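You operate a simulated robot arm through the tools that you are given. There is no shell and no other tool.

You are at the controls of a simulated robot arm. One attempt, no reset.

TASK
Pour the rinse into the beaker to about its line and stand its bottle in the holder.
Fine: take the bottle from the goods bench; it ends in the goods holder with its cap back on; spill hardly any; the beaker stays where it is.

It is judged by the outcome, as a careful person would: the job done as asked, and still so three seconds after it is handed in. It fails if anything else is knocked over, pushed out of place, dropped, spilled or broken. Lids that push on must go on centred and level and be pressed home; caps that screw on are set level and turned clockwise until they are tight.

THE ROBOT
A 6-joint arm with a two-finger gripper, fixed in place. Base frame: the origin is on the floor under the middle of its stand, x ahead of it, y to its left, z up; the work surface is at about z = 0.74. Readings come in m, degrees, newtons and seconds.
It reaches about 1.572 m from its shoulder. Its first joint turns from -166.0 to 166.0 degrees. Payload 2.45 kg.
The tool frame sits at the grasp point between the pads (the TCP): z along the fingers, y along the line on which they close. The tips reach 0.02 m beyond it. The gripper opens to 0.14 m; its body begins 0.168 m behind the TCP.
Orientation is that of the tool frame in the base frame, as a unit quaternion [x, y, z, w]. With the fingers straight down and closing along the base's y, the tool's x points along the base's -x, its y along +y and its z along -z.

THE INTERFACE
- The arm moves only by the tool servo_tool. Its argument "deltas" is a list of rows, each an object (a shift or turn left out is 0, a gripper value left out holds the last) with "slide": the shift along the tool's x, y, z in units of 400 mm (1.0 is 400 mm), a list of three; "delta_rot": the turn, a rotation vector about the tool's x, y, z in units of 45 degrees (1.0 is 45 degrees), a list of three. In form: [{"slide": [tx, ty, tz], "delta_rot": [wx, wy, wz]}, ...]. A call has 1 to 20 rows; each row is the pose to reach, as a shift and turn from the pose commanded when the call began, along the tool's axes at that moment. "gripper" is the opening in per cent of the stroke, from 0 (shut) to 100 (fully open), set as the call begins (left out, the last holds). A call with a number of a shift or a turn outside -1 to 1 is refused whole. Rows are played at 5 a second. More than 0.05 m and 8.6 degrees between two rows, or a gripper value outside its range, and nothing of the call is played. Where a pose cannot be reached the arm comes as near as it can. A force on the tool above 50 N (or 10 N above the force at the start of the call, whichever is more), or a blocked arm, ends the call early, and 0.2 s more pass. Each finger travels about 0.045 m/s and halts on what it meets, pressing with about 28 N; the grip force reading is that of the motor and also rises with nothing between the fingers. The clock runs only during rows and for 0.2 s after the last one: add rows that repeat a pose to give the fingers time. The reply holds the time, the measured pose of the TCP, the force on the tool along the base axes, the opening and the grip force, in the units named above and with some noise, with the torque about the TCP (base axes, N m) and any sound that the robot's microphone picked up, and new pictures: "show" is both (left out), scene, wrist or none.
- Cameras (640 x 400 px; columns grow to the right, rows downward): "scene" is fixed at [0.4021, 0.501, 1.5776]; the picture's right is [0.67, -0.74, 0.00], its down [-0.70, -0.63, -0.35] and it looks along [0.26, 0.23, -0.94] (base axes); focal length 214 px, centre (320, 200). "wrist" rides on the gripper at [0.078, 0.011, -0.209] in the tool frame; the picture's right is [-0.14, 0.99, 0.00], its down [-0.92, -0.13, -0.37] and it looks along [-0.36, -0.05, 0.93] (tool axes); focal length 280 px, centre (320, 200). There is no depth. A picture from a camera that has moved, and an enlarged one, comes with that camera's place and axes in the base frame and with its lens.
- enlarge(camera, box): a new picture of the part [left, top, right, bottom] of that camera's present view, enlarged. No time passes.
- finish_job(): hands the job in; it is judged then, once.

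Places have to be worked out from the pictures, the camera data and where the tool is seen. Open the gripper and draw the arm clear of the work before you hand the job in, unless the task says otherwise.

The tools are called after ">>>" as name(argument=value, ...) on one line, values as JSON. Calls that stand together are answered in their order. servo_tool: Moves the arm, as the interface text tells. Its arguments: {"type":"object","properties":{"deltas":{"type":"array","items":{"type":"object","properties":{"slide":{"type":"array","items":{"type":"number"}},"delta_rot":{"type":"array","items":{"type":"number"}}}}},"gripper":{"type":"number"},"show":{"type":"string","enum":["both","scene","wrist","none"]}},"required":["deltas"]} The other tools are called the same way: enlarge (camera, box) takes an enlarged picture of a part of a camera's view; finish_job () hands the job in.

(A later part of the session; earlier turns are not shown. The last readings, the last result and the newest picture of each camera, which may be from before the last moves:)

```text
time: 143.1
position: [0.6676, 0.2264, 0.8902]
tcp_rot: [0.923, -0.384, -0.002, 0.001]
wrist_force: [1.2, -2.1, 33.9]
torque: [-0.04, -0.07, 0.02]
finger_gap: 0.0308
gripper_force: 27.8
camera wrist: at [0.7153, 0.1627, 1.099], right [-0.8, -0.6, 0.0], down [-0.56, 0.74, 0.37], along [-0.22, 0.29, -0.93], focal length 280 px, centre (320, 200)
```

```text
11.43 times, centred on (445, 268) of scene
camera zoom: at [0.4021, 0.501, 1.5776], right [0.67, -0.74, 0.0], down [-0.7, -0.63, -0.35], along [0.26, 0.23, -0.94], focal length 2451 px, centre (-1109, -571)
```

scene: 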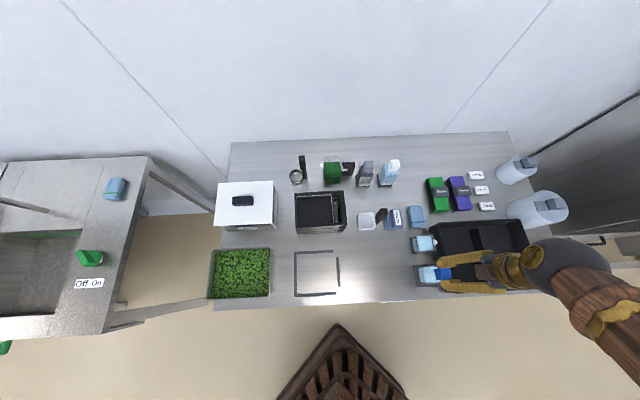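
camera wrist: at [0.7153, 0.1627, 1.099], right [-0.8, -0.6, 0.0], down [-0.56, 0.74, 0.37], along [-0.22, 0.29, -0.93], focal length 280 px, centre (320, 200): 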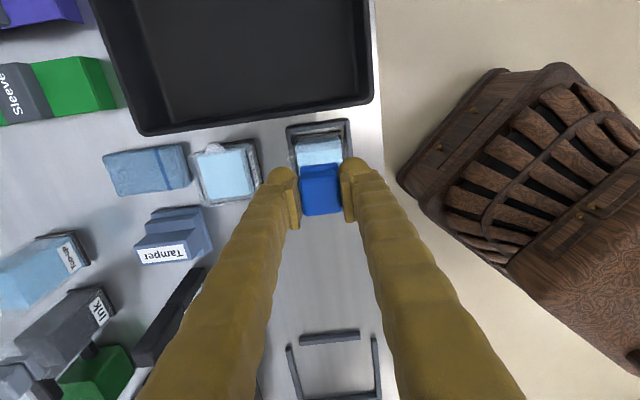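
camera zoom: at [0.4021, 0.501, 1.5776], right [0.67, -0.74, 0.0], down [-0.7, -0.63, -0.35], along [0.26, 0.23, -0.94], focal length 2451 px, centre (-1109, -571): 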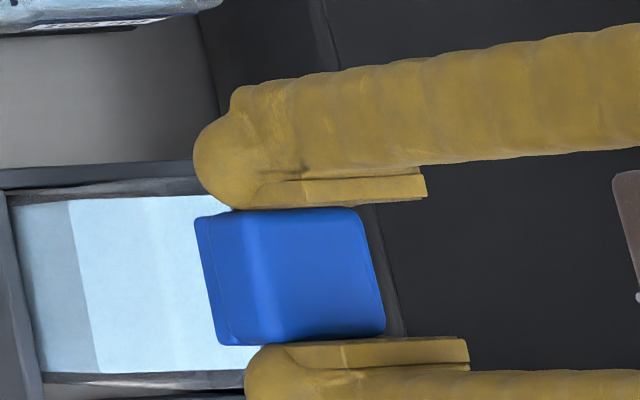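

The pads are now sliding on the cap at ~34 N, so the cap is down on the neck but I heard no snap. I test with a gentle 4 mm lift whether it is attached (the bottle's weight would show).

>>> servo_tool(deltas=[{"slide": [0, 0, -0.003]}, {"slide": [0, 0, -0.006]}, {"slide": [0, 0, -0.01]}, {"slide": [0, 0, -0.01]}], show="none")

>>> enlarge(camera="wrist", box=[260, 110, 380, 230])

>>> enlarge(camera="scene", box=[425, 250, 465, 285])

```text
time: 144.1
position: [0.668, 0.2259, 0.8949]
tcp_rot: [0.923, -0.384, 0.0, 0.001]
wrist_force: [1.1, -0.3, -0.9]
torque: [0.02, 0.01, 0.0]
finger_gap: 0.0311
gripper_force: 28.0
```

```text
3.33 times, centred on (320, 170) of wrist
camera zoom: at [0.7151, 0.1622, 1.1032], right [-0.8, -0.6, 0.0], down [-0.56, 0.74, 0.37], along [-0.22, 0.29, -0.93], focal length 935 px, centre (320, 300)
```

zoom: 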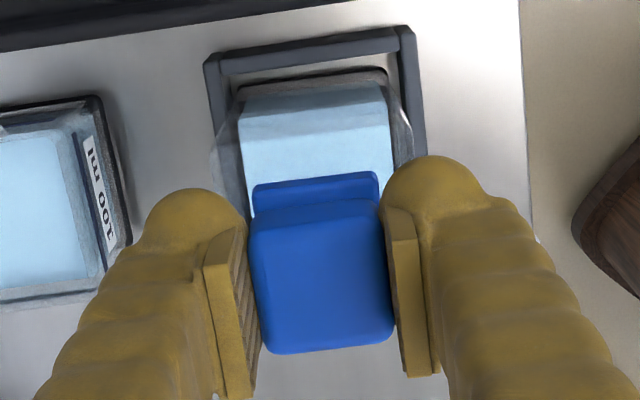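

```text
11.43 times, centred on (445, 268) of scene
camera zoom: at [0.4021, 0.501, 1.5776], right [0.67, -0.74, 0.0], down [-0.7, -0.63, -0.35], along [0.26, 0.23, -0.94], focal length 2451 px, centre (-1109, -571)
```

zoom: 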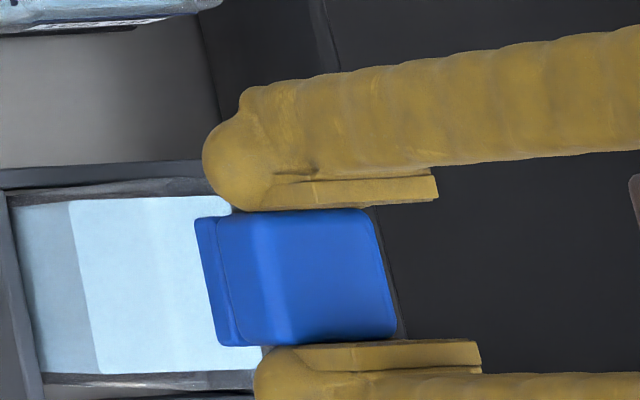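

The cap lifted freely, so it is not yet latched; the grip slips before enough force builds. I set it back down, release, and will press from above with the closed fingertips.

>>> servo_tool(deltas=[{"slide": [0, 0, 0.003]}, {"slide": [0, 0, 0.006]}, {"slide": [0, 0, 0.0075]}, {"slide": [0, 0, 0.0075]}], show="none")

```text
time: 145.1
position: [0.6688, 0.2253, 0.8913]
tcp_rot: [0.923, -0.384, -0.002, 0.001]
wrist_force: [-0.6, -0.2, 0.4]
torque: [-0.01, -0.03, 0.03]
finger_gap: 0.0308
gripper_force: 28.1
```

>>> servo_tool(deltas=[{"slide": [0, 0, 0.0015]}, {"slide": [0, 0, 0.0025]}, {"slide": [0, 0, 0.0025]}], show="none")

```text
time: 145.9
position: [0.6688, 0.2263, 0.8914]
tcp_rot: [0.923, -0.384, -0.001, 0.0]
wrist_force: [0.0, 1.3, 7.0]
torque: [-0.01, 0.03, 0.01]
finger_gap: 0.0309
gripper_force: 27.9
```

Light contact (7 N). Releasing the cap onto the neck, opening only to ~0.05 m, then raising.

>>> servo_tool(deltas=[{"slide": [0, 0, 0]}, {"slide": [0, 0, 0]}, {"slide": [0, 0, 0]}, {"slide": [0, 0, 0]}], gripper=40, show="none")

>>> enlarge(camera="wrist", box=[260, 110, 380, 230])

>>> enlarge(camera="scene", box=[425, 250, 465, 285])

```text
time: 146.9
position: [0.668, 0.2256, 0.892]
tcp_rot: [0.923, -0.384, -0.001, 0.001]
wrist_force: [-0.3, 0.5, 0.2]
torque: [0.01, -0.01, 0.01]
finger_gap: 0.0561
gripper_force: 0.1
```

```text
3.33 times, centred on (320, 170) of wrist
camera zoom: at [0.7154, 0.1624, 1.099], right [-0.8, -0.6, 0.0], down [-0.56, 0.74, 0.37], along [-0.22, 0.29, -0.93], focal length 935 px, centre (320, 300)
```

zoom: 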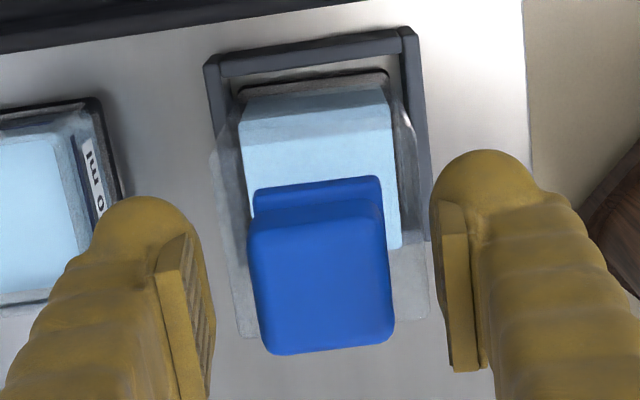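

```text
11.43 times, centred on (445, 268) of scene
camera zoom: at [0.4021, 0.501, 1.5776], right [0.67, -0.74, 0.0], down [-0.7, -0.63, -0.35], along [0.26, 0.23, -0.94], focal length 2451 px, centre (-1109, -571)
```

zoom: 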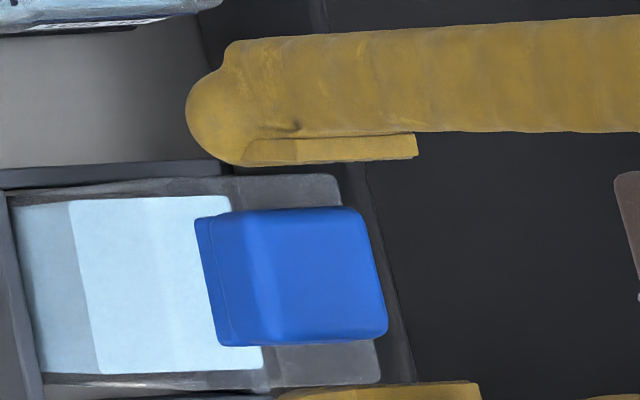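

The cap sits level on the neck but ~5 mm higher than it originally was, so it still needs pressing home. I raise, close the fingers and check before pressing down on its top.

>>> servo_tool(deltas=[{"slide": [0, 0, -0.04]}, {"slide": [0, 0, -0.09]}, {"slide": [0, 0, -0.1]}, {"slide": [0, 0, -0.1]}], show="none")

>>> servo_tool(deltas=[{"slide": [0, 0, 0]}, {"slide": [0, 0, 0]}, {"slide": [0, 0, 0]}, {"slide": [0, 0, 0]}, {"slide": [0, 0, 0]}], gripper=0, show="both")

>>> enlarge(camera="wrist", box=[260, 110, 380, 230])

>>> enlarge(camera="scene", box=[420, 245, 470, 290])

```text
time: 147.9
position: [0.6689, 0.2268, 0.9316]
tcp_rot: [0.923, -0.384, -0.002, 0.002]
wrist_force: [0.1, -0.1, -0.5]
torque: [0.0, 0.01, -0.01]
finger_gap: 0.0559
gripper_force: 0.0
```

```text
time: 149.1
position: [0.668, 0.2263, 0.9301]
tcp_rot: [0.923, -0.384, -0.001, 0.002]
wrist_force: [-0.5, 0.2, -0.5]
torque: [0.0, 0.01, -0.03]
finger_gap: 0.0
gripper_force: 28.4
camera wrist: at [0.7155, 0.1626, 1.1392], right [-0.8, -0.6, 0.0], down [-0.56, 0.74, 0.37], along [-0.22, 0.29, -0.93], focal length 280 px, centre (320, 200)
```

scene: 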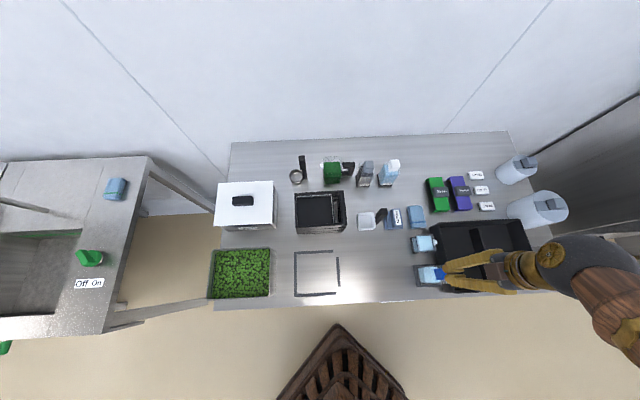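
wrist: 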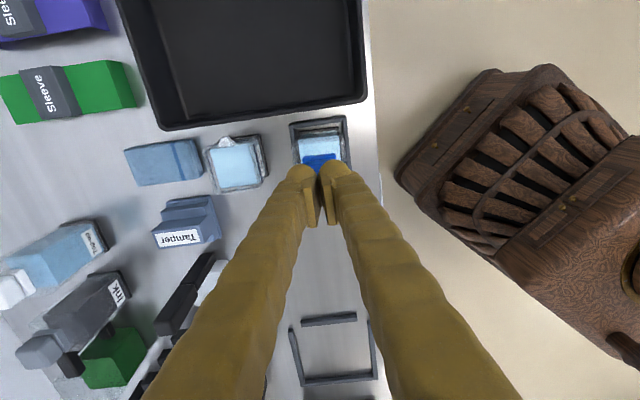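

```text
3.33 times, centred on (320, 170) of wrist
camera zoom: at [0.7155, 0.1626, 1.1392], right [-0.8, -0.6, 0.0], down [-0.56, 0.74, 0.37], along [-0.22, 0.29, -0.93], focal length 935 px, centre (320, 300)
```

zoom: 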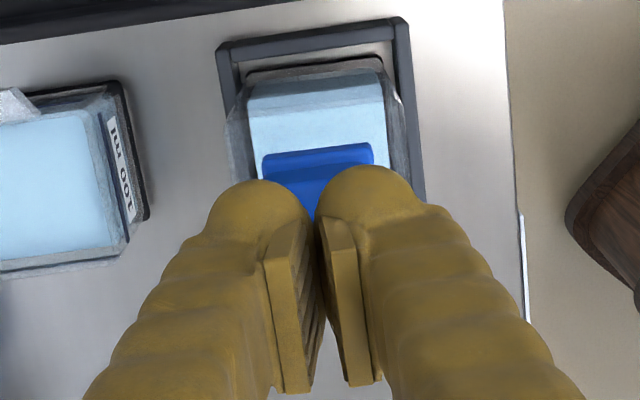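

```text
8.89 times, centred on (445, 268) of scene
camera zoom: at [0.4021, 0.501, 1.5776], right [0.67, -0.74, 0.0], down [-0.7, -0.63, -0.35], along [0.26, 0.23, -0.94], focal length 1906 px, centre (-791, -400)
```

zoom: 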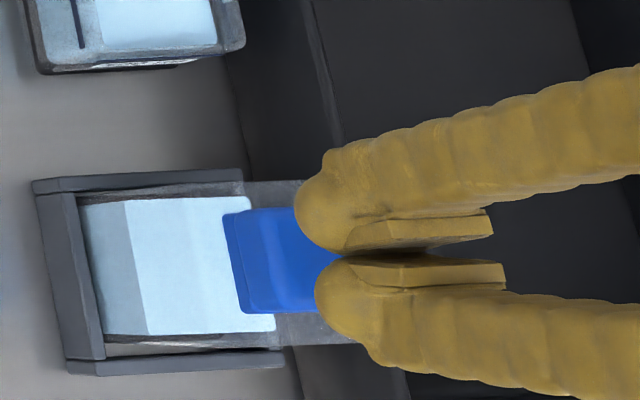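

Fingers closed above the cap. I lower the fingertips onto the cap's top in small steps.

>>> servo_tool(deltas=[{"slide": [0, 0, 0.015]}, {"slide": [0, 0, 0.03]}, {"slide": [0, 0, 0.04]}, {"slide": [0, 0, 0.04]}], show="none")

>>> servo_tool(deltas=[{"slide": [0, 0, 0.003]}, {"slide": [0, 0, 0.006]}, {"slide": [0, 0, 0.0075]}, {"slide": [0, 0, 0.0075]}], show="none")

```text
time: 150.1
position: [0.6679, 0.2261, 0.9132]
tcp_rot: [0.923, -0.384, -0.001, 0.002]
wrist_force: [-0.3, 0.4, -0.1]
torque: [-0.01, 0.01, -0.01]
finger_gap: 0.0
gripper_force: 27.8
```

```text
time: 151.1
position: [0.6688, 0.2254, 0.9118]
tcp_rot: [0.924, -0.383, -0.002, 0.002]
wrist_force: [0.7, 0.6, 0.1]
torque: [0.0, 0.03, -0.01]
finger_gap: 0.0001
gripper_force: 28.5
```

>>> servo_tool(deltas=[{"slide": [0, 0, 0.0025]}, {"slide": [0, 0, 0.005]}, {"slide": [0, 0, 0.005]}], show="none")

```text
time: 151.9
position: [0.6675, 0.2258, 0.9107]
tcp_rot: [0.923, -0.384, -0.002, 0.001]
wrist_force: [-0.3, -0.8, 0.2]
torque: [-0.02, -0.02, 0.03]
finger_gap: 0.0
gripper_force: 27.4
```

>>> servo_tool(deltas=[{"slide": [0, 0, 0.0025]}, {"slide": [0, 0, 0.005]}, {"slide": [0, 0, 0.005]}], show="wrist")

>>> enlarge(camera="scene", box=[420, 245, 470, 290])

```text
time: 152.7
position: [0.6679, 0.2269, 0.9079]
tcp_rot: [0.923, -0.384, 0.0, 0.001]
wrist_force: [0.2, -0.7, 3.5]
torque: [-0.01, 0.04, 0.01]
finger_gap: 0.0062
gripper_force: 27.9
camera wrist: at [0.7158, 0.1625, 1.1166], right [-0.8, -0.6, 0.0], down [-0.56, 0.74, 0.37], along [-0.22, 0.29, -0.93], focal length 280 px, centre (320, 200)
```

wrist: 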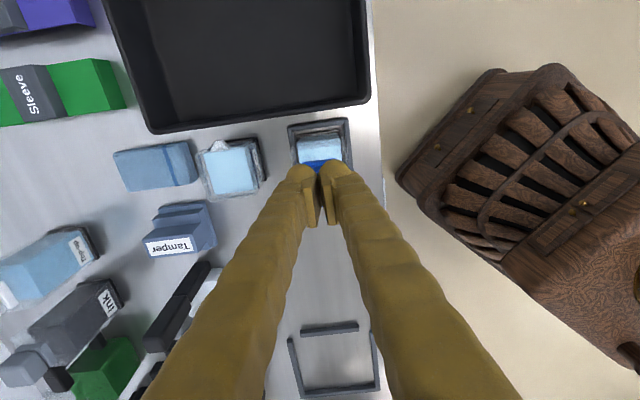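

```text
8.89 times, centred on (445, 268) of scene
camera zoom: at [0.4021, 0.501, 1.5776], right [0.67, -0.74, 0.0], down [-0.7, -0.63, -0.35], along [0.26, 0.23, -0.94], focal length 1906 px, centre (-791, -400)
```

zoom: 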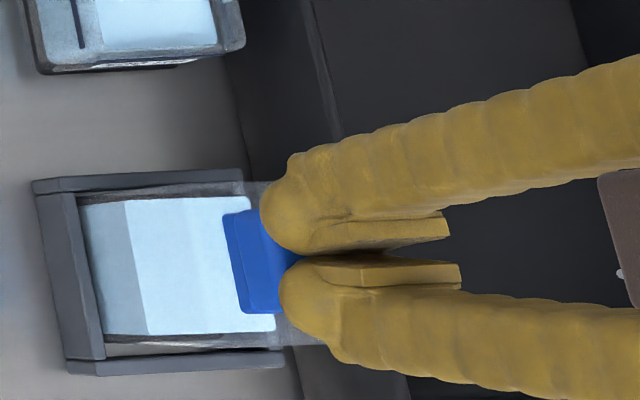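

Closed fingertips straddle the cap's rounded edges and spread (gap 6 mm), so pressing that way isn't square. I back up, shift 13 mm in n so that one fingertip is centred on the cap, and press with that.

>>> servo_tool(deltas=[{"slide": [0, 0, -0.02]}, {"slide": [0, 0, -0.035]}, {"slide": [-0.0075, -0.0325, -0.035]}, {"slide": [-0.0075, -0.0325, -0.035]}], show="both")

>>> enlarge(camera="wrist", box=[260, 110, 380, 230])

>>> enlarge(camera="scene", box=[420, 245, 470, 290])

```text
time: 153.7
position: [0.6755, 0.2395, 0.9214]
tcp_rot: [0.923, -0.385, -0.002, 0.001]
wrist_force: [-0.4, 0.5, -0.3]
torque: [-0.03, -0.02, 0.0]
finger_gap: 0.0001
gripper_force: 27.4
camera wrist: at [0.7228, 0.1747, 1.13], right [-0.8, -0.6, 0.0], down [-0.56, 0.74, 0.37], along [-0.22, 0.29, -0.93], focal length 280 px, centre (320, 200)
```

scene: 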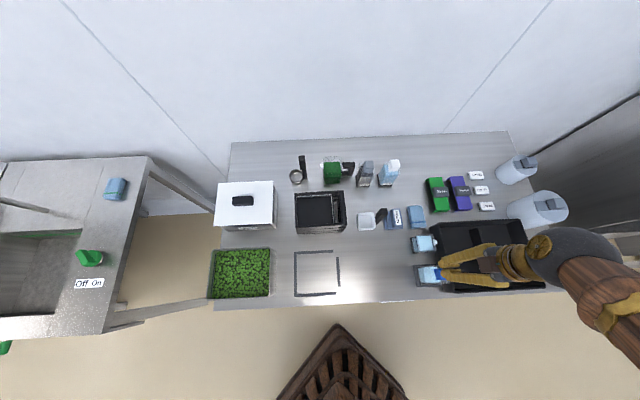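
wrist: 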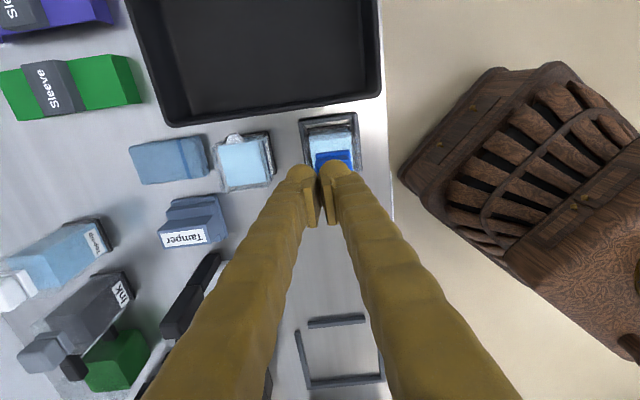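

```text
3.33 times, centred on (320, 170) of wrist
camera zoom: at [0.7228, 0.1747, 1.13], right [-0.8, -0.6, 0.0], down [-0.56, 0.74, 0.37], along [-0.22, 0.29, -0.93], focal length 935 px, centre (320, 300)
```

zoom: 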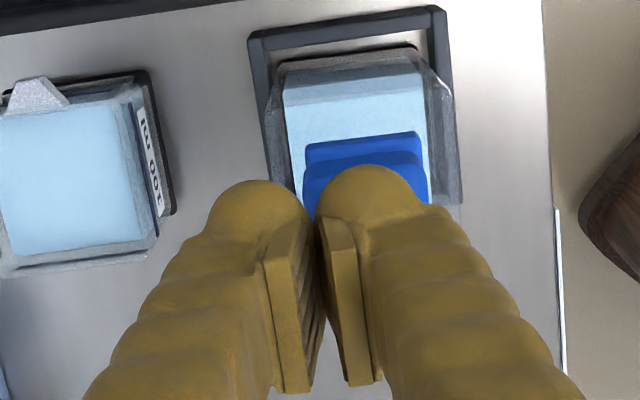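

```text
8.89 times, centred on (445, 268) of scene
camera zoom: at [0.4021, 0.501, 1.5776], right [0.67, -0.74, 0.0], down [-0.7, -0.63, -0.35], along [0.26, 0.23, -0.94], focal length 1906 px, centre (-791, -400)
```

zoom: 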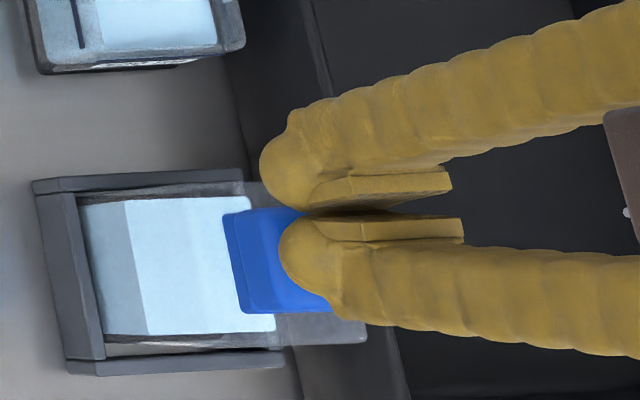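

One fingertip is now centred over the cap. Lowering to contact and pressing.

>>> servo_tool(deltas=[{"slide": [0, 0, 0.012]}, {"slide": [0, 0, 0.022]}, {"slide": [0, 0, 0.022]}], show="none")

>>> servo_tool(deltas=[{"slide": [0, 0, 0.0025]}, {"slide": [0, 0, 0.005]}, {"slide": [0, 0, 0.005]}], show="none")

```text
time: 154.5
position: [0.6749, 0.2384, 0.9127]
tcp_rot: [0.923, -0.384, -0.001, 0.001]
wrist_force: [0.1, 0.2, 0.3]
torque: [-0.01, -0.06, 0.04]
finger_gap: 0.0
gripper_force: 28.1
```

```text
time: 155.3
position: [0.6747, 0.2372, 0.9111]
tcp_rot: [0.923, -0.385, -0.002, 0.0]
wrist_force: [-0.1, 0.0, 0.3]
torque: [0.02, -0.04, 0.0]
finger_gap: 0.0
gripper_force: 28.3
```

>>> servo_tool(deltas=[{"slide": [0, 0, 0.0025]}, {"slide": [0, 0, 0.004]}, {"slide": [0, 0, 0.004]}], show="none")

```text
time: 156.1
position: [0.6752, 0.2365, 0.91]
tcp_rot: [0.923, -0.384, -0.001, 0.001]
wrist_force: [0.2, 0.0, 0.1]
torque: [-0.02, -0.02, -0.01]
finger_gap: 0.0
gripper_force: 27.7
```

>>> servo_tool(deltas=[{"slide": [0, 0, 0.0025]}, {"slide": [0, 0, 0.004]}, {"slide": [0, 0, 0.004]}], show="none")

```text
time: 156.9
position: [0.6756, 0.2373, 0.9072]
tcp_rot: [0.923, -0.384, 0.0, 0.002]
wrist_force: [1.1, -1.8, 4.2]
torque: [-0.07, -0.01, 0.06]
finger_gap: 0.0
gripper_force: 27.9
```

Contact on the flat of the cap. Pressing on in small steps.

>>> servo_tool(deltas=[{"slide": [0, 0, 0.001]}, {"slide": [0, 0, 0.002]}, {"slide": [0, 0, 0.002]}], show="none")

>>> servo_tool(deltas=[{"slide": [0, 0, 0.0005]}, {"slide": [0, 0, 0.001]}, {"slide": [0, 0, 0.001]}], show="none")

```text
time: 157.7
position: [0.6756, 0.2375, 0.9075]
tcp_rot: [0.923, -0.385, 0.0, 0.001]
wrist_force: [-1.2, 1.1, 12.2]
torque: [-0.06, 0.08, 0.01]
finger_gap: 0.0
gripper_force: 28.0
```

```text
time: 158.5
position: [0.6737, 0.237, 0.9064]
tcp_rot: [0.923, -0.384, 0.0, 0.0]
wrist_force: [0.3, 2.3, 19.4]
torque: [-0.09, 0.11, -0.03]
finger_gap: 0.0
gripper_force: 27.8
```

Torque suggests the contact point is ~5 mm to the +n side of the cap centre. I lift slightly, shift 5 mm, and press again.

>>> servo_tool(deltas=[{"slide": [0, 0, -0.007]}, {"slide": [0, 0.0125, -0.01]}, {"slide": [0, 0.0125, -0.005]}, {"slide": [0, 0.0125, -0.001]}, {"slide": [0, 0.0125, 0.0005]}, {"slide": [0, 0.0125, 0.0005]}], show="none")

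>>> servo_tool(deltas=[{"slide": [0, 0, 0.001]}, {"slide": [0, 0, 0.0015]}, {"slide": [0, 0, 0.0015]}], show="none")

```text
time: 159.9
position: [0.6709, 0.2344, 0.9063]
tcp_rot: [0.923, -0.384, -0.001, 0.001]
wrist_force: [0.3, -0.8, 24.5]
torque: [-0.13, 0.04, -0.02]
finger_gap: 0.0058
gripper_force: 28.1
```

```text
time: 160.7
position: [0.671, 0.235, 0.9068]
tcp_rot: [0.923, -0.385, 0.0, 0.001]
wrist_force: [3.5, 3.6, 43.8]
torque: [-0.04, -0.09, 0.02]
finger_gap: 0.0062
gripper_force: 27.8
```

44 N on it and no snap yet. I look at the state from both views.

>>> enlarge(camera="wrist", box=[260, 110, 380, 230])

>>> enlarge(camera="scene", box=[420, 245, 470, 290])

```text
3.33 times, centred on (320, 170) of wrist
camera zoom: at [0.7183, 0.1702, 1.1153], right [-0.8, -0.6, 0.0], down [-0.56, 0.74, 0.37], along [-0.22, 0.29, -0.93], focal length 935 px, centre (320, 300)
```

zoom: 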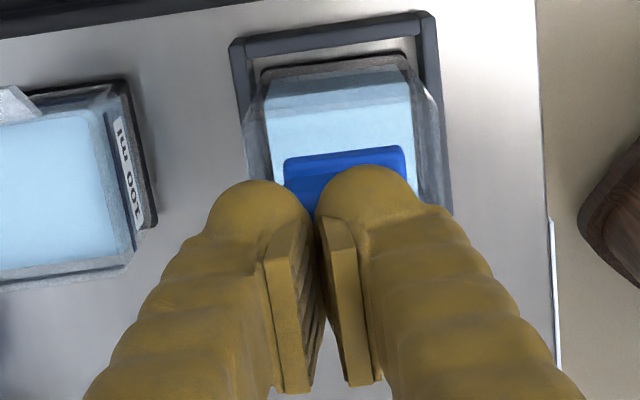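

```text
8.89 times, centred on (445, 268) of scene
camera zoom: at [0.4021, 0.501, 1.5776], right [0.67, -0.74, 0.0], down [-0.7, -0.63, -0.35], along [0.26, 0.23, -0.94], focal length 1906 px, centre (-791, -400)
```

zoom: 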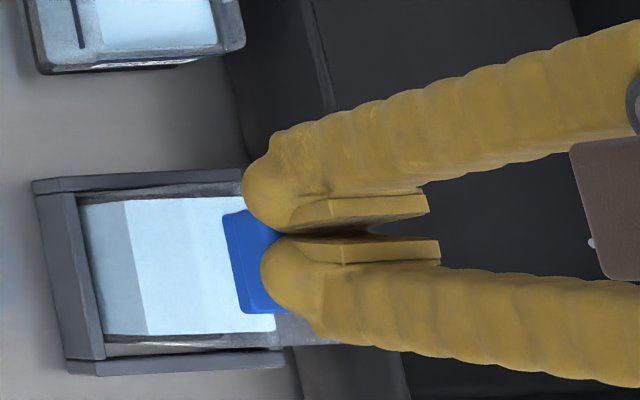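

No latch yet at 44 N. I raise off and compare how this cap sits against the properly capped neighbour bottles.

>>> servo_tool(deltas=[{"slide": [0, 0, -0.01]}, {"slide": [0, 0, -0.06]}, {"slide": [0, 0, -0.14]}, {"slide": [-0.1, 0, -0.24]}, {"slide": [-0.2, 0, -0.34]}, {"slide": [-0.3, 0, -0.34]}, {"slide": [-0.3, 0, -0.34]}], gripper=40, show="both")

>>> enlarge(camera="scene", box=[412, 255, 462, 290])

>>> enlarge(camera="scene", box=[350, 152, 410, 192])

>>> enlarge(camera="wrist", box=[280, 40, 380, 130])

```text
refused: row 4 steps farther than a row can; nothing moved
```

```text
11.43 times, centred on (437, 272) of scene
camera zoom: at [0.4021, 0.501, 1.5776], right [0.67, -0.74, 0.0], down [-0.7, -0.63, -0.35], along [0.26, 0.23, -0.94], focal length 2451 px, centre (-1017, -629)
```

zoom: 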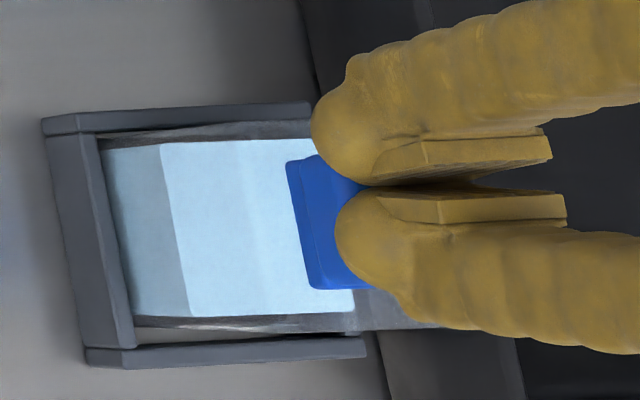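

```text
10.00 times, centred on (380, 172) of scene
camera zoom: at [0.4021, 0.501, 1.5776], right [0.67, -0.74, 0.0], down [-0.7, -0.63, -0.35], along [0.26, 0.23, -0.94], focal length 2145 px, centre (-280, 480)
```

zoom: 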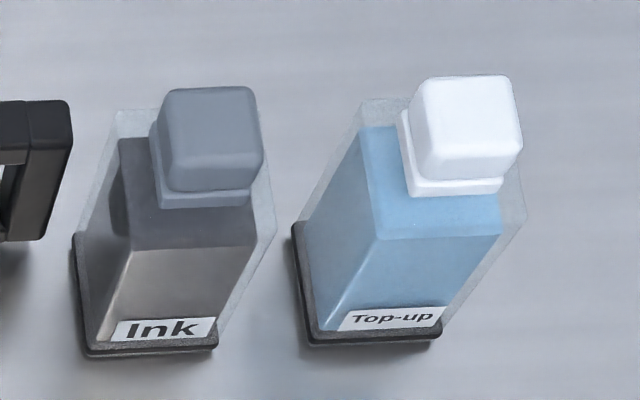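

```text
4.44 times, centred on (330, 85) of wrist
camera zoom: at [0.7183, 0.1702, 1.1153], right [-0.8, -0.6, 0.0], down [-0.56, 0.74, 0.37], along [-0.22, 0.29, -0.93], focal length 1246 px, centre (276, 711)
```

zoom: 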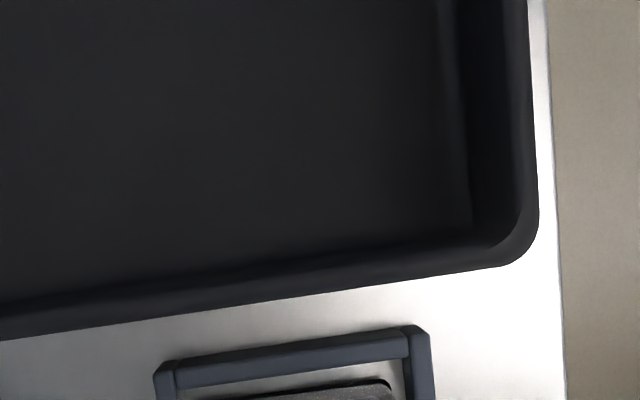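

That move was refused for a too-large row; redo with smaller steps.

>>> servo_tool(deltas=[{"slide": [0, 0, -0.01]}, {"slide": [0, 0, -0.06]}, {"slide": [0, 0, -0.14]}, {"slide": [0, 0, -0.22]}, {"slide": [-0.08, 0, -0.28]}, {"slide": [-0.16, 0, -0.34]}, {"slide": [-0.25, 0, -0.38]}, {"slide": [-0.33, 0, -0.4]}, {"slide": [-0.33, 0, -0.4]}], gripper=40, show="both")

>>> enlarge(camera="scene", box=[412, 255, 462, 290])

>>> enlarge(camera="wrist", box=[260, 60, 380, 180])

```text
time: 162.7
position: [0.5785, 0.3277, 1.067]
tcp_rot: [0.923, -0.384, -0.001, 0.001]
wrist_force: [-0.4, -0.2, -1.1]
torque: [0.0, 0.0, 0.03]
finger_gap: 0.0562
gripper_force: 0.1
camera wrist: at [0.6261, 0.2627, 1.2747], right [-0.8, -0.6, 0.0], down [-0.56, 0.74, 0.37], along [-0.22, 0.29, -0.93], focal length 280 px, centre (320, 200)
```

scene: 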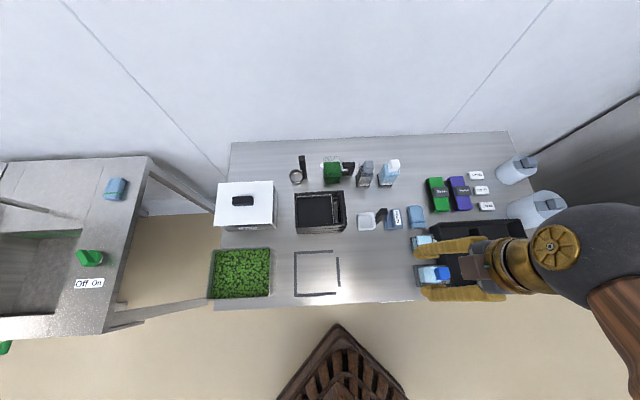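
wrist: 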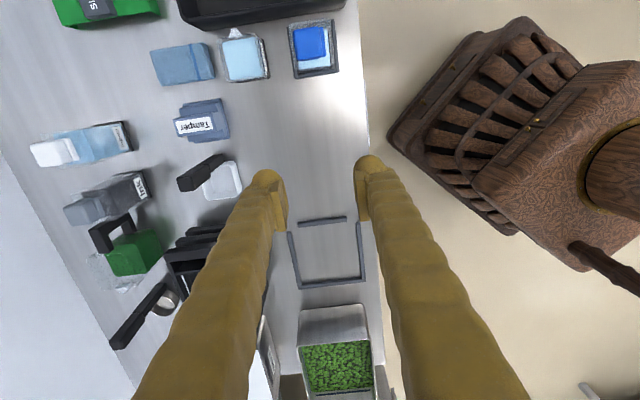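

```text
11.43 times, centred on (437, 272) of scene
camera zoom: at [0.4021, 0.501, 1.5776], right [0.67, -0.74, 0.0], down [-0.7, -0.63, -0.35], along [0.26, 0.23, -0.94], focal length 2451 px, centre (-1017, -629)
```

zoom: 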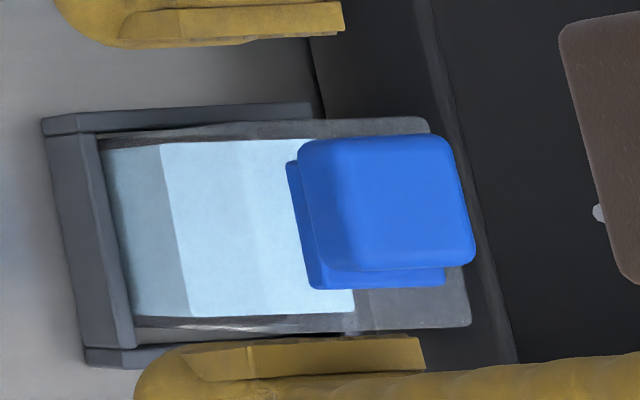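

```text
3.33 times, centred on (320, 120) of wrist
camera zoom: at [0.6261, 0.2627, 1.2747], right [-0.8, -0.6, 0.0], down [-0.56, 0.74, 0.37], along [-0.22, 0.29, -0.93], focal length 935 px, centre (320, 467)
```

zoom: 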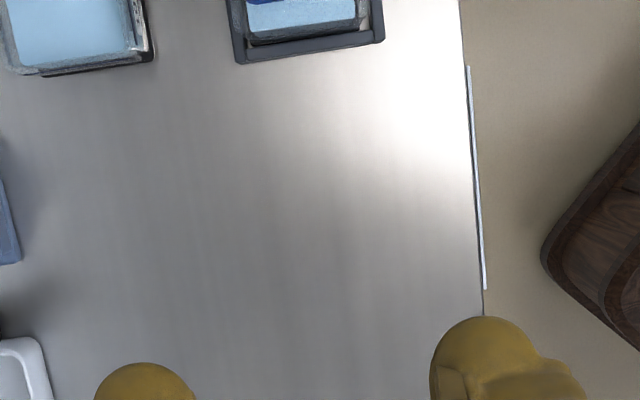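

The cap has slid about 5 mm toward +n on the neck during the fingertip pressing. I go back for a closer look so I can re-grasp and recentre it.

>>> servo_tool(deltas=[{"slide": [0.07, 0.01, 0.06]}, {"slide": [0.13, 0.018, 0.12]}, {"slide": [0.19, 0.02, 0.2]}, {"slide": [0.2, 0.02, 0.27]}, {"slide": [0.2, 0.02, 0.27]}], show="wrist")

>>> enlarge(camera="wrist", box=[260, 60, 380, 190])

```text
time: 163.9
position: [0.6285, 0.2644, 0.9578]
tcp_rot: [0.923, -0.384, -0.002, 0.001]
wrist_force: [0.0, 1.2, 0.4]
torque: [0.02, 0.02, -0.02]
finger_gap: 0.0559
gripper_force: 0.0
camera wrist: at [0.6766, 0.2003, 1.1664], right [-0.8, -0.6, 0.0], down [-0.56, 0.74, 0.37], along [-0.22, 0.29, -0.93], focal length 280 px, centre (320, 200)
```

wrist: 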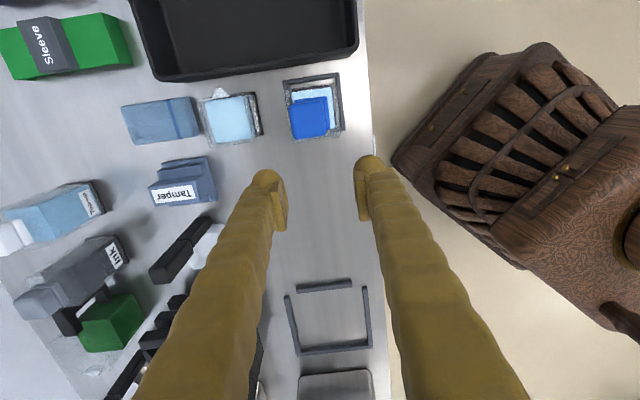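

```text
3.08 times, centred on (320, 125) of wrist
camera zoom: at [0.6766, 0.2003, 1.1664], right [-0.8, -0.6, 0.0], down [-0.56, 0.74, 0.37], along [-0.22, 0.29, -0.93], focal length 863 px, centre (320, 431)
```

zoom: 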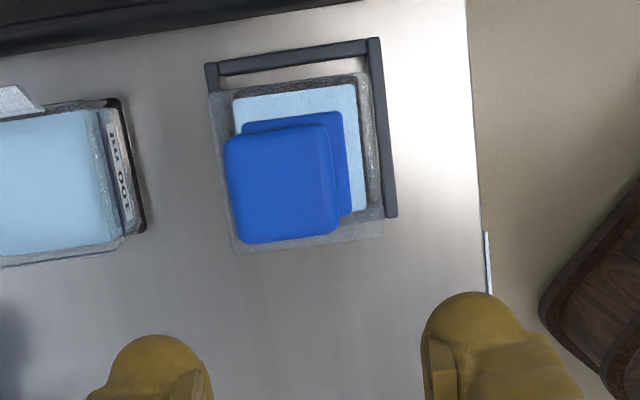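

Cap is ~4 mm off toward +n and 2 mm toward −e. I re-grasp it centred on the cap itself.

>>> servo_tool(deltas=[{"slide": [0.07, -0.006, 0]}, {"slide": [0.1333, -0.0118, 0]}, {"slide": [0.1333, -0.0118, 0.06]}, {"slide": [0.1333, -0.0118, 0.12]}, {"slide": [0.1333, -0.0118, 0.1648]}, {"slide": [0.1333, -0.0118, 0.1648]}], show="wrist")

>>> enlarge(camera="wrist", box=[260, 110, 380, 230])

```text
time: 165.3
position: [0.6693, 0.2324, 0.8922]
tcp_rot: [0.923, -0.385, -0.001, 0.001]
wrist_force: [0.0, 0.4, -0.4]
torque: [-0.01, 0.02, 0.01]
finger_gap: 0.0558
gripper_force: 0.1
camera wrist: at [0.7169, 0.1682, 1.1002], right [-0.8, -0.6, 0.0], down [-0.56, 0.74, 0.37], along [-0.22, 0.29, -0.93], focal length 280 px, centre (320, 200)
```

wrist: 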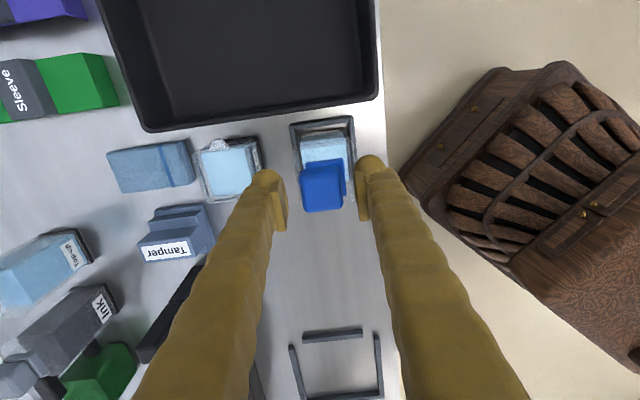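

```text
3.33 times, centred on (320, 170) of wrist
camera zoom: at [0.7169, 0.1682, 1.1002], right [-0.8, -0.6, 0.0], down [-0.56, 0.74, 0.37], along [-0.22, 0.29, -0.93], focal length 935 px, centre (320, 300)
```

zoom: 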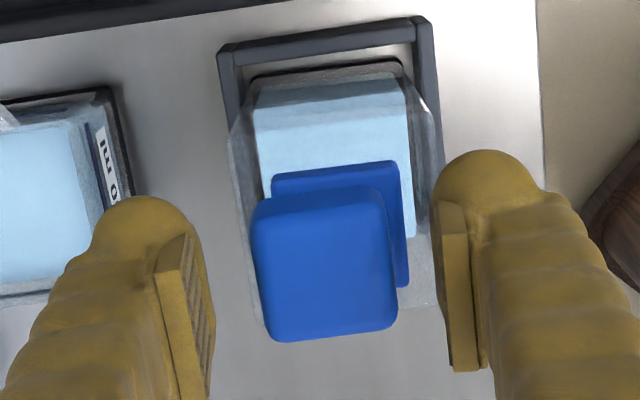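

Centred on the cap. Closing.

>>> servo_tool(deltas=[{"slide": [0, 0, 0]}, {"slide": [0, 0, 0]}, {"slide": [0, 0, 0]}, {"slide": [0, 0, 0]}], gripper=0, show="none")

>>> enlarge(camera="wrist", box=[260, 110, 380, 230])

```text
time: 166.3
position: [0.6697, 0.2327, 0.8916]
tcp_rot: [0.923, -0.384, -0.002, 0.001]
wrist_force: [1.0, 0.5, 0.5]
torque: [-0.01, 0.0, 0.03]
finger_gap: 0.0312
gripper_force: 27.7
```

```text
3.33 times, centred on (320, 170) of wrist
camera zoom: at [0.7168, 0.1682, 1.1004], right [-0.8, -0.6, 0.0], down [-0.56, 0.74, 0.37], along [-0.22, 0.29, -0.93], focal length 935 px, centre (320, 300)
```

zoom: 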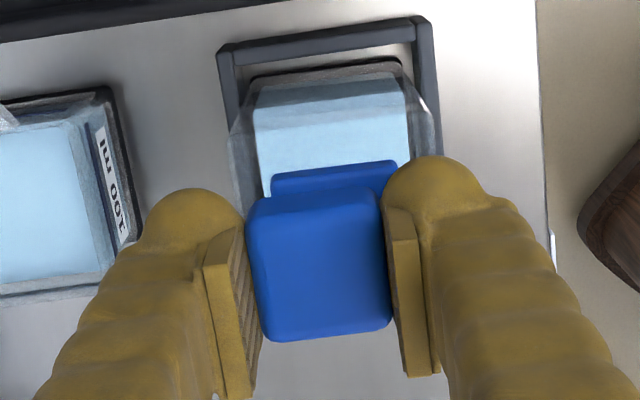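

Cap gripped. I lift 4 mm, shift +1.6 mm in e and −5.5 mm in n to recentre on the neck, and lower to just above contact.

>>> servo_tool(deltas=[{"slide": [0, 0, -0.005]}, {"slide": [0, 0, -0.0125]}, {"slide": [0.002, 0.007, -0.0125]}, {"slide": [0.004, 0.0138, -0.0125]}, {"slide": [0.004, 0.0138, -0.006]}, {"slide": [0.004, 0.0138, -0.003]}, {"slide": [0.004, 0.0138, -0.003]}], show="none")

>>> enlarge(camera="wrist", box=[260, 110, 380, 230])

>>> enlarge(camera="scene", box=[425, 250, 465, 285])

```text
time: 167.9
position: [0.6668, 0.2261, 0.8923]
tcp_rot: [0.923, -0.384, -0.001, 0.001]
wrist_force: [-0.1, -0.1, -0.2]
torque: [-0.01, -0.02, -0.01]
finger_gap: 0.0307
gripper_force: 27.3
```

```text
3.33 times, centred on (320, 170) of wrist
camera zoom: at [0.7144, 0.162, 1.1011], right [-0.8, -0.6, 0.0], down [-0.56, 0.74, 0.37], along [-0.22, 0.29, -0.93], focal length 935 px, centre (320, 300)
```

zoom: 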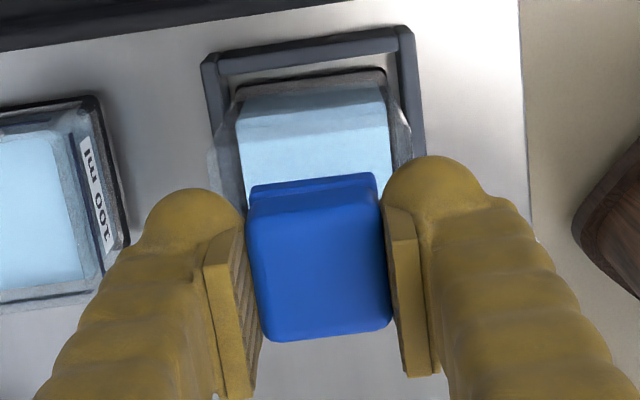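

```text
11.43 times, centred on (445, 268) of scene
camera zoom: at [0.4021, 0.501, 1.5776], right [0.67, -0.74, 0.0], down [-0.7, -0.63, -0.35], along [0.26, 0.23, -0.94], focal length 2451 px, centre (-1109, -571)
```

zoom: 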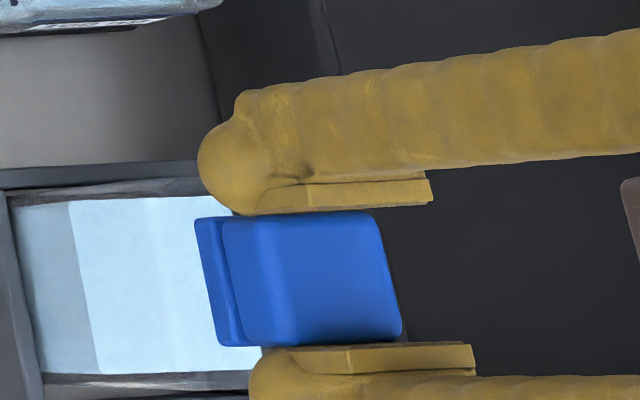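

Now centred within ~1 mm in both directions (earlier it had been ~2 mm off in e). I lower to contact and press again.

>>> servo_tool(deltas=[{"slide": [0, 0, 0.0025]}, {"slide": [0, 0, 0.004]}, {"slide": [0, 0, 0.004]}], show="none")

>>> servo_tool(deltas=[{"slide": [0, 0, 0.001]}, {"slide": [0, 0, 0.002]}, {"slide": [0, 0, 0.002]}], show="none")

```text
time: 168.7
position: [0.6683, 0.2251, 0.8924]
tcp_rot: [0.923, -0.384, -0.001, 0.001]
wrist_force: [-5.2, 2.4, 23.1]
torque: [0.06, 0.06, -0.05]
finger_gap: 0.031
gripper_force: 28.4
heard: snap
```

```text
time: 169.5
position: [0.6675, 0.2264, 0.8901]
tcp_rot: [0.923, -0.384, 0.0, 0.0]
wrist_force: [-1.7, 0.6, 38.8]
torque: [-0.01, -0.03, 0.01]
finger_gap: 0.031
gripper_force: 27.9
```

Heard the snap: the cap has latched at ~23 N. I ease off the pressure and check visually.

>>> servo_tool(deltas=[{"slide": [0, 0, -0.001]}, {"slide": [0, 0, -0.002]}, {"slide": [0, 0, -0.003]}, {"slide": [0, 0, -0.003]}], show="none")

>>> enlarge(camera="wrist", box=[260, 110, 380, 230])

>>> enlarge(camera="scene", box=[425, 250, 465, 285])

```text
time: 170.5
position: [0.6658, 0.2264, 0.8915]
tcp_rot: [0.923, -0.385, -0.002, 0.002]
wrist_force: [2.6, 0.6, 3.6]
torque: [0.0, -0.06, -0.02]
finger_gap: 0.0309
gripper_force: 27.5
```

```text
3.33 times, centred on (320, 170) of wrist
camera zoom: at [0.7139, 0.1617, 1.0996], right [-0.8, -0.6, 0.0], down [-0.56, 0.74, 0.37], along [-0.23, 0.29, -0.93], focal length 935 px, centre (320, 300)
```

zoom: 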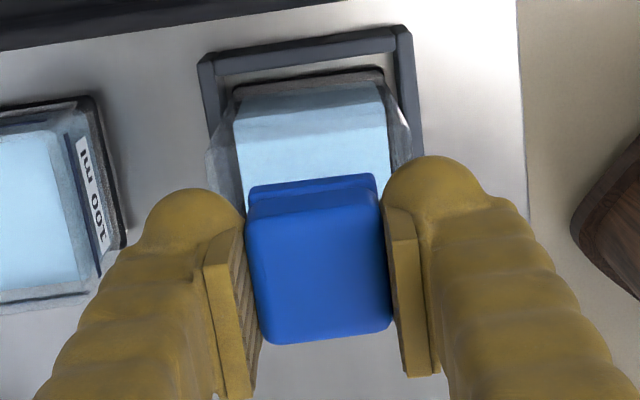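

```text
11.43 times, centred on (445, 268) of scene
camera zoom: at [0.4021, 0.501, 1.5776], right [0.67, -0.74, 0.0], down [-0.7, -0.63, -0.35], along [0.26, 0.23, -0.94], focal length 2451 px, centre (-1109, -571)
```

zoom: 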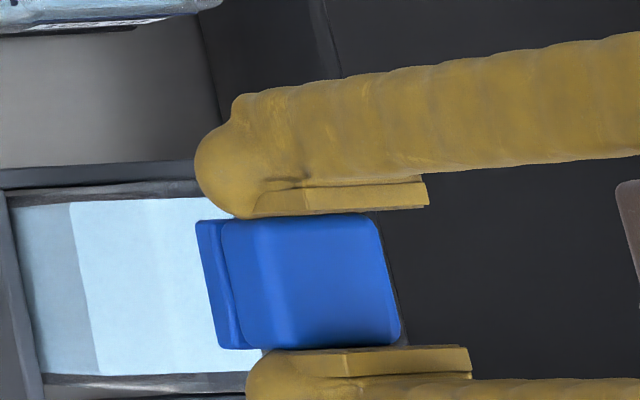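

I do a tiny 3 mm lift test to confirm the cap holds the bottle, then set it back.

>>> servo_tool(deltas=[{"slide": [0, 0, -0.0025]}, {"slide": [0, 0, -0.005]}, {"slide": [0, 0, -0.0075]}, {"slide": [0, 0, -0.0075]}], show="none")

```text
time: 171.5
position: [0.6656, 0.2253, 0.8949]
tcp_rot: [0.923, -0.384, -0.001, 0.001]
wrist_force: [-0.1, 0.5, 0.6]
torque: [-0.03, 0.0, -0.01]
finger_gap: 0.0311
gripper_force: 28.0
heard: snap
```

Another snap – the cap may have come off again with the lift. I look.

>>> enlarge(camera="wrist", box=[260, 110, 380, 230])

>>> enlarge(camera="scene", box=[425, 250, 465, 285])

```text
3.33 times, centred on (320, 170) of wrist
camera zoom: at [0.7145, 0.1616, 1.1032], right [-0.8, -0.6, 0.0], down [-0.56, 0.74, 0.37], along [-0.22, 0.29, -0.93], focal length 935 px, centre (320, 300)
```

zoom: 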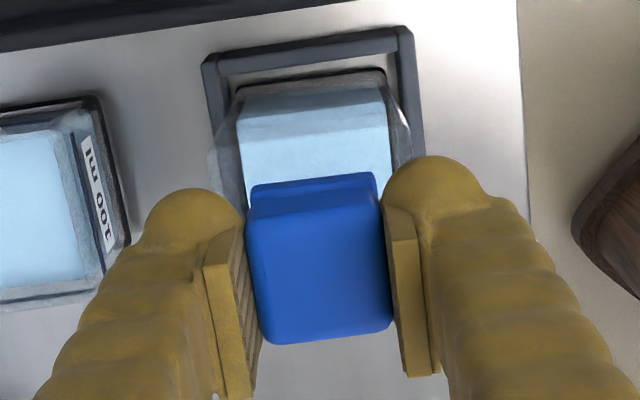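

```text
11.43 times, centred on (445, 268) of scene
camera zoom: at [0.4021, 0.501, 1.5776], right [0.67, -0.74, 0.0], down [-0.7, -0.63, -0.35], along [0.26, 0.23, -0.94], focal length 2451 px, centre (-1109, -571)
```

zoom: 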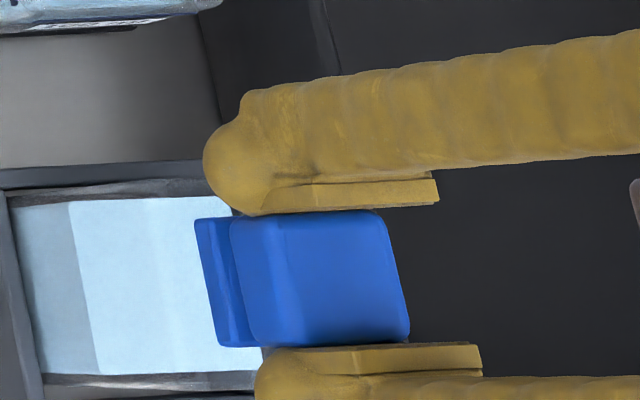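

The latch pops on under pressure and off with an upward pull. I'll press it home again and this time release without any lifting.

>>> servo_tool(deltas=[{"slide": [0, 0, 0.003]}, {"slide": [0, 0, 0.006]}, {"slide": [0, 0, 0.0085]}, {"slide": [0, 0, 0.0095]}, {"slide": [0, 0, 0.0095]}], show="none")

```text
time: 172.7
position: [0.6672, 0.2263, 0.8904]
tcp_rot: [0.924, -0.384, -0.002, 0.001]
wrist_force: [0.2, -0.3, -0.2]
torque: [-0.01, 0.03, 0.0]
finger_gap: 0.0312
gripper_force: 27.7
```

>>> servo_tool(deltas=[{"slide": [0, 0, 0.0015]}, {"slide": [0, 0, 0.003]}, {"slide": [0, 0, 0.003]}], show="none")

>>> enlarge(camera="scene", box=[425, 250, 465, 285])

```text
time: 173.5
position: [0.6678, 0.2241, 0.8903]
tcp_rot: [0.923, -0.384, 0.0, 0.001]
wrist_force: [0.3, 0.8, 6.2]
torque: [0.01, 0.0, 0.01]
finger_gap: 0.0309
gripper_force: 27.7
```

```text
11.43 times, centred on (445, 268) of scene
camera zoom: at [0.4021, 0.501, 1.5776], right [0.67, -0.74, 0.0], down [-0.7, -0.63, -0.35], along [0.26, 0.23, -0.94], focal length 2451 px, centre (-1109, -571)
```

zoom: 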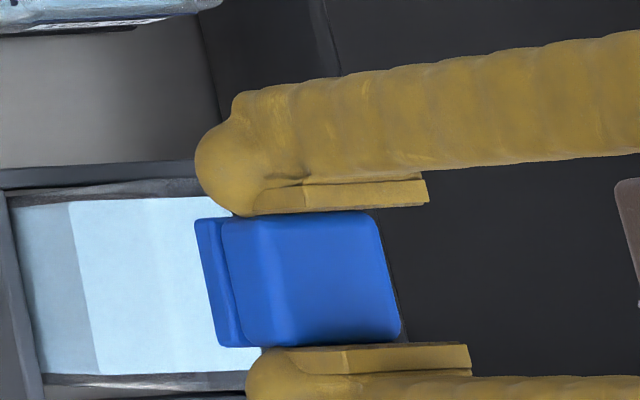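

Contact at 6 N; pressing.

>>> servo_tool(deltas=[{"slide": [0, 0, 0.001]}, {"slide": [0, 0, 0.002]}, {"slide": [0, 0, 0.002]}], show="none")

```text
time: 174.3
position: [0.6674, 0.2262, 0.8899]
tcp_rot: [0.923, -0.384, 0.0, 0.001]
wrist_force: [0.6, 0.6, 18.4]
torque: [-0.01, 0.01, 0.01]
finger_gap: 0.0311
gripper_force: 28.1
```

>>> servo_tool(deltas=[{"slide": [0, 0, 0.0015]}, {"slide": [0, 0, 0.003]}, {"slide": [0, 0, 0.003]}], show="none")

```text
time: 175.1
position: [0.6673, 0.2255, 0.8871]
tcp_rot: [0.923, -0.384, -0.001, 0.001]
wrist_force: [2.5, -1.5, 37.3]
torque: [-0.06, -0.02, -0.03]
finger_gap: 0.031
gripper_force: 27.9
```

37 N without the snap this time, so the lateral alignment must be slightly different. I compare the current view to the one just before the successful snap.

>>> enlarge(camera="wrist", box=[285, 145, 355, 225])

>>> enlarge(camera="scene", box=[430, 255, 455, 280])

```text
5.00 times, centred on (320, 185) of wrist
camera zoom: at [0.7144, 0.1618, 1.097], right [-0.8, -0.6, 0.0], down [-0.56, 0.74, 0.37], along [-0.22, 0.29, -0.93], focal length 1402 px, centre (320, 275)
```

zoom: 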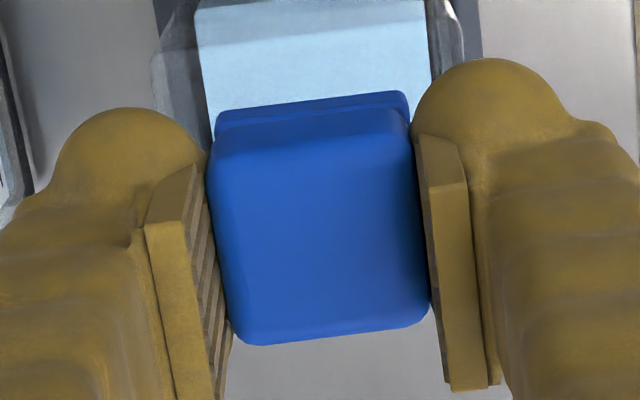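

```text
16.00 times, centred on (442, 268) of scene
camera zoom: at [0.4021, 0.501, 1.5776], right [0.67, -0.74, 0.0], down [-0.7, -0.63, -0.35], along [0.26, 0.23, -0.94], focal length 3432 px, centre (-1640, -880)
```

zoom: 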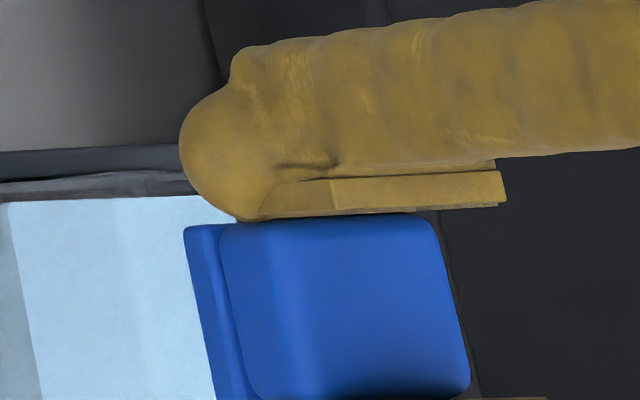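

Alignment looks nearly identical to before. I ease the pressure to ~15 N and nudge the cap in half-millimetre steps to find the seat.

>>> servo_tool(deltas=[{"slide": [0, 0, -0.0015]}, {"slide": [-0.0015, 0, -0.0015]}, {"slide": [-0.0025, 0, -0.0015]}, {"slide": [-0.0025, 0, 0.0]}, {"slide": [-0.0025, 0, 0.0]}], show="none")

```text
time: 176.3
position: [0.6665, 0.2265, 0.8876]
tcp_rot: [0.923, -0.384, -0.001, 0.001]
wrist_force: [0.5, -2.3, 31.3]
torque: [-0.06, 0.0, 0.01]
finger_gap: 0.031
gripper_force: 28.1
```

>>> servo_tool(deltas=[{"slide": [0, 0, -0.002]}, {"slide": [0.0025, 0, -0.002]}, {"slide": [0.005, 0, -0.002]}, {"slide": [0.005, 0, 0.0]}, {"slide": [0.005, 0, 0.0005]}, {"slide": [0.005, 0, 0.0005]}], show="none")

```text
time: 177.7
position: [0.6666, 0.2253, 0.8868]
tcp_rot: [0.924, -0.384, 0.0, 0.001]
wrist_force: [-5.0, 4.4, 25.8]
torque: [0.19, 0.15, 0.01]
finger_gap: 0.031
gripper_force: 27.8
```

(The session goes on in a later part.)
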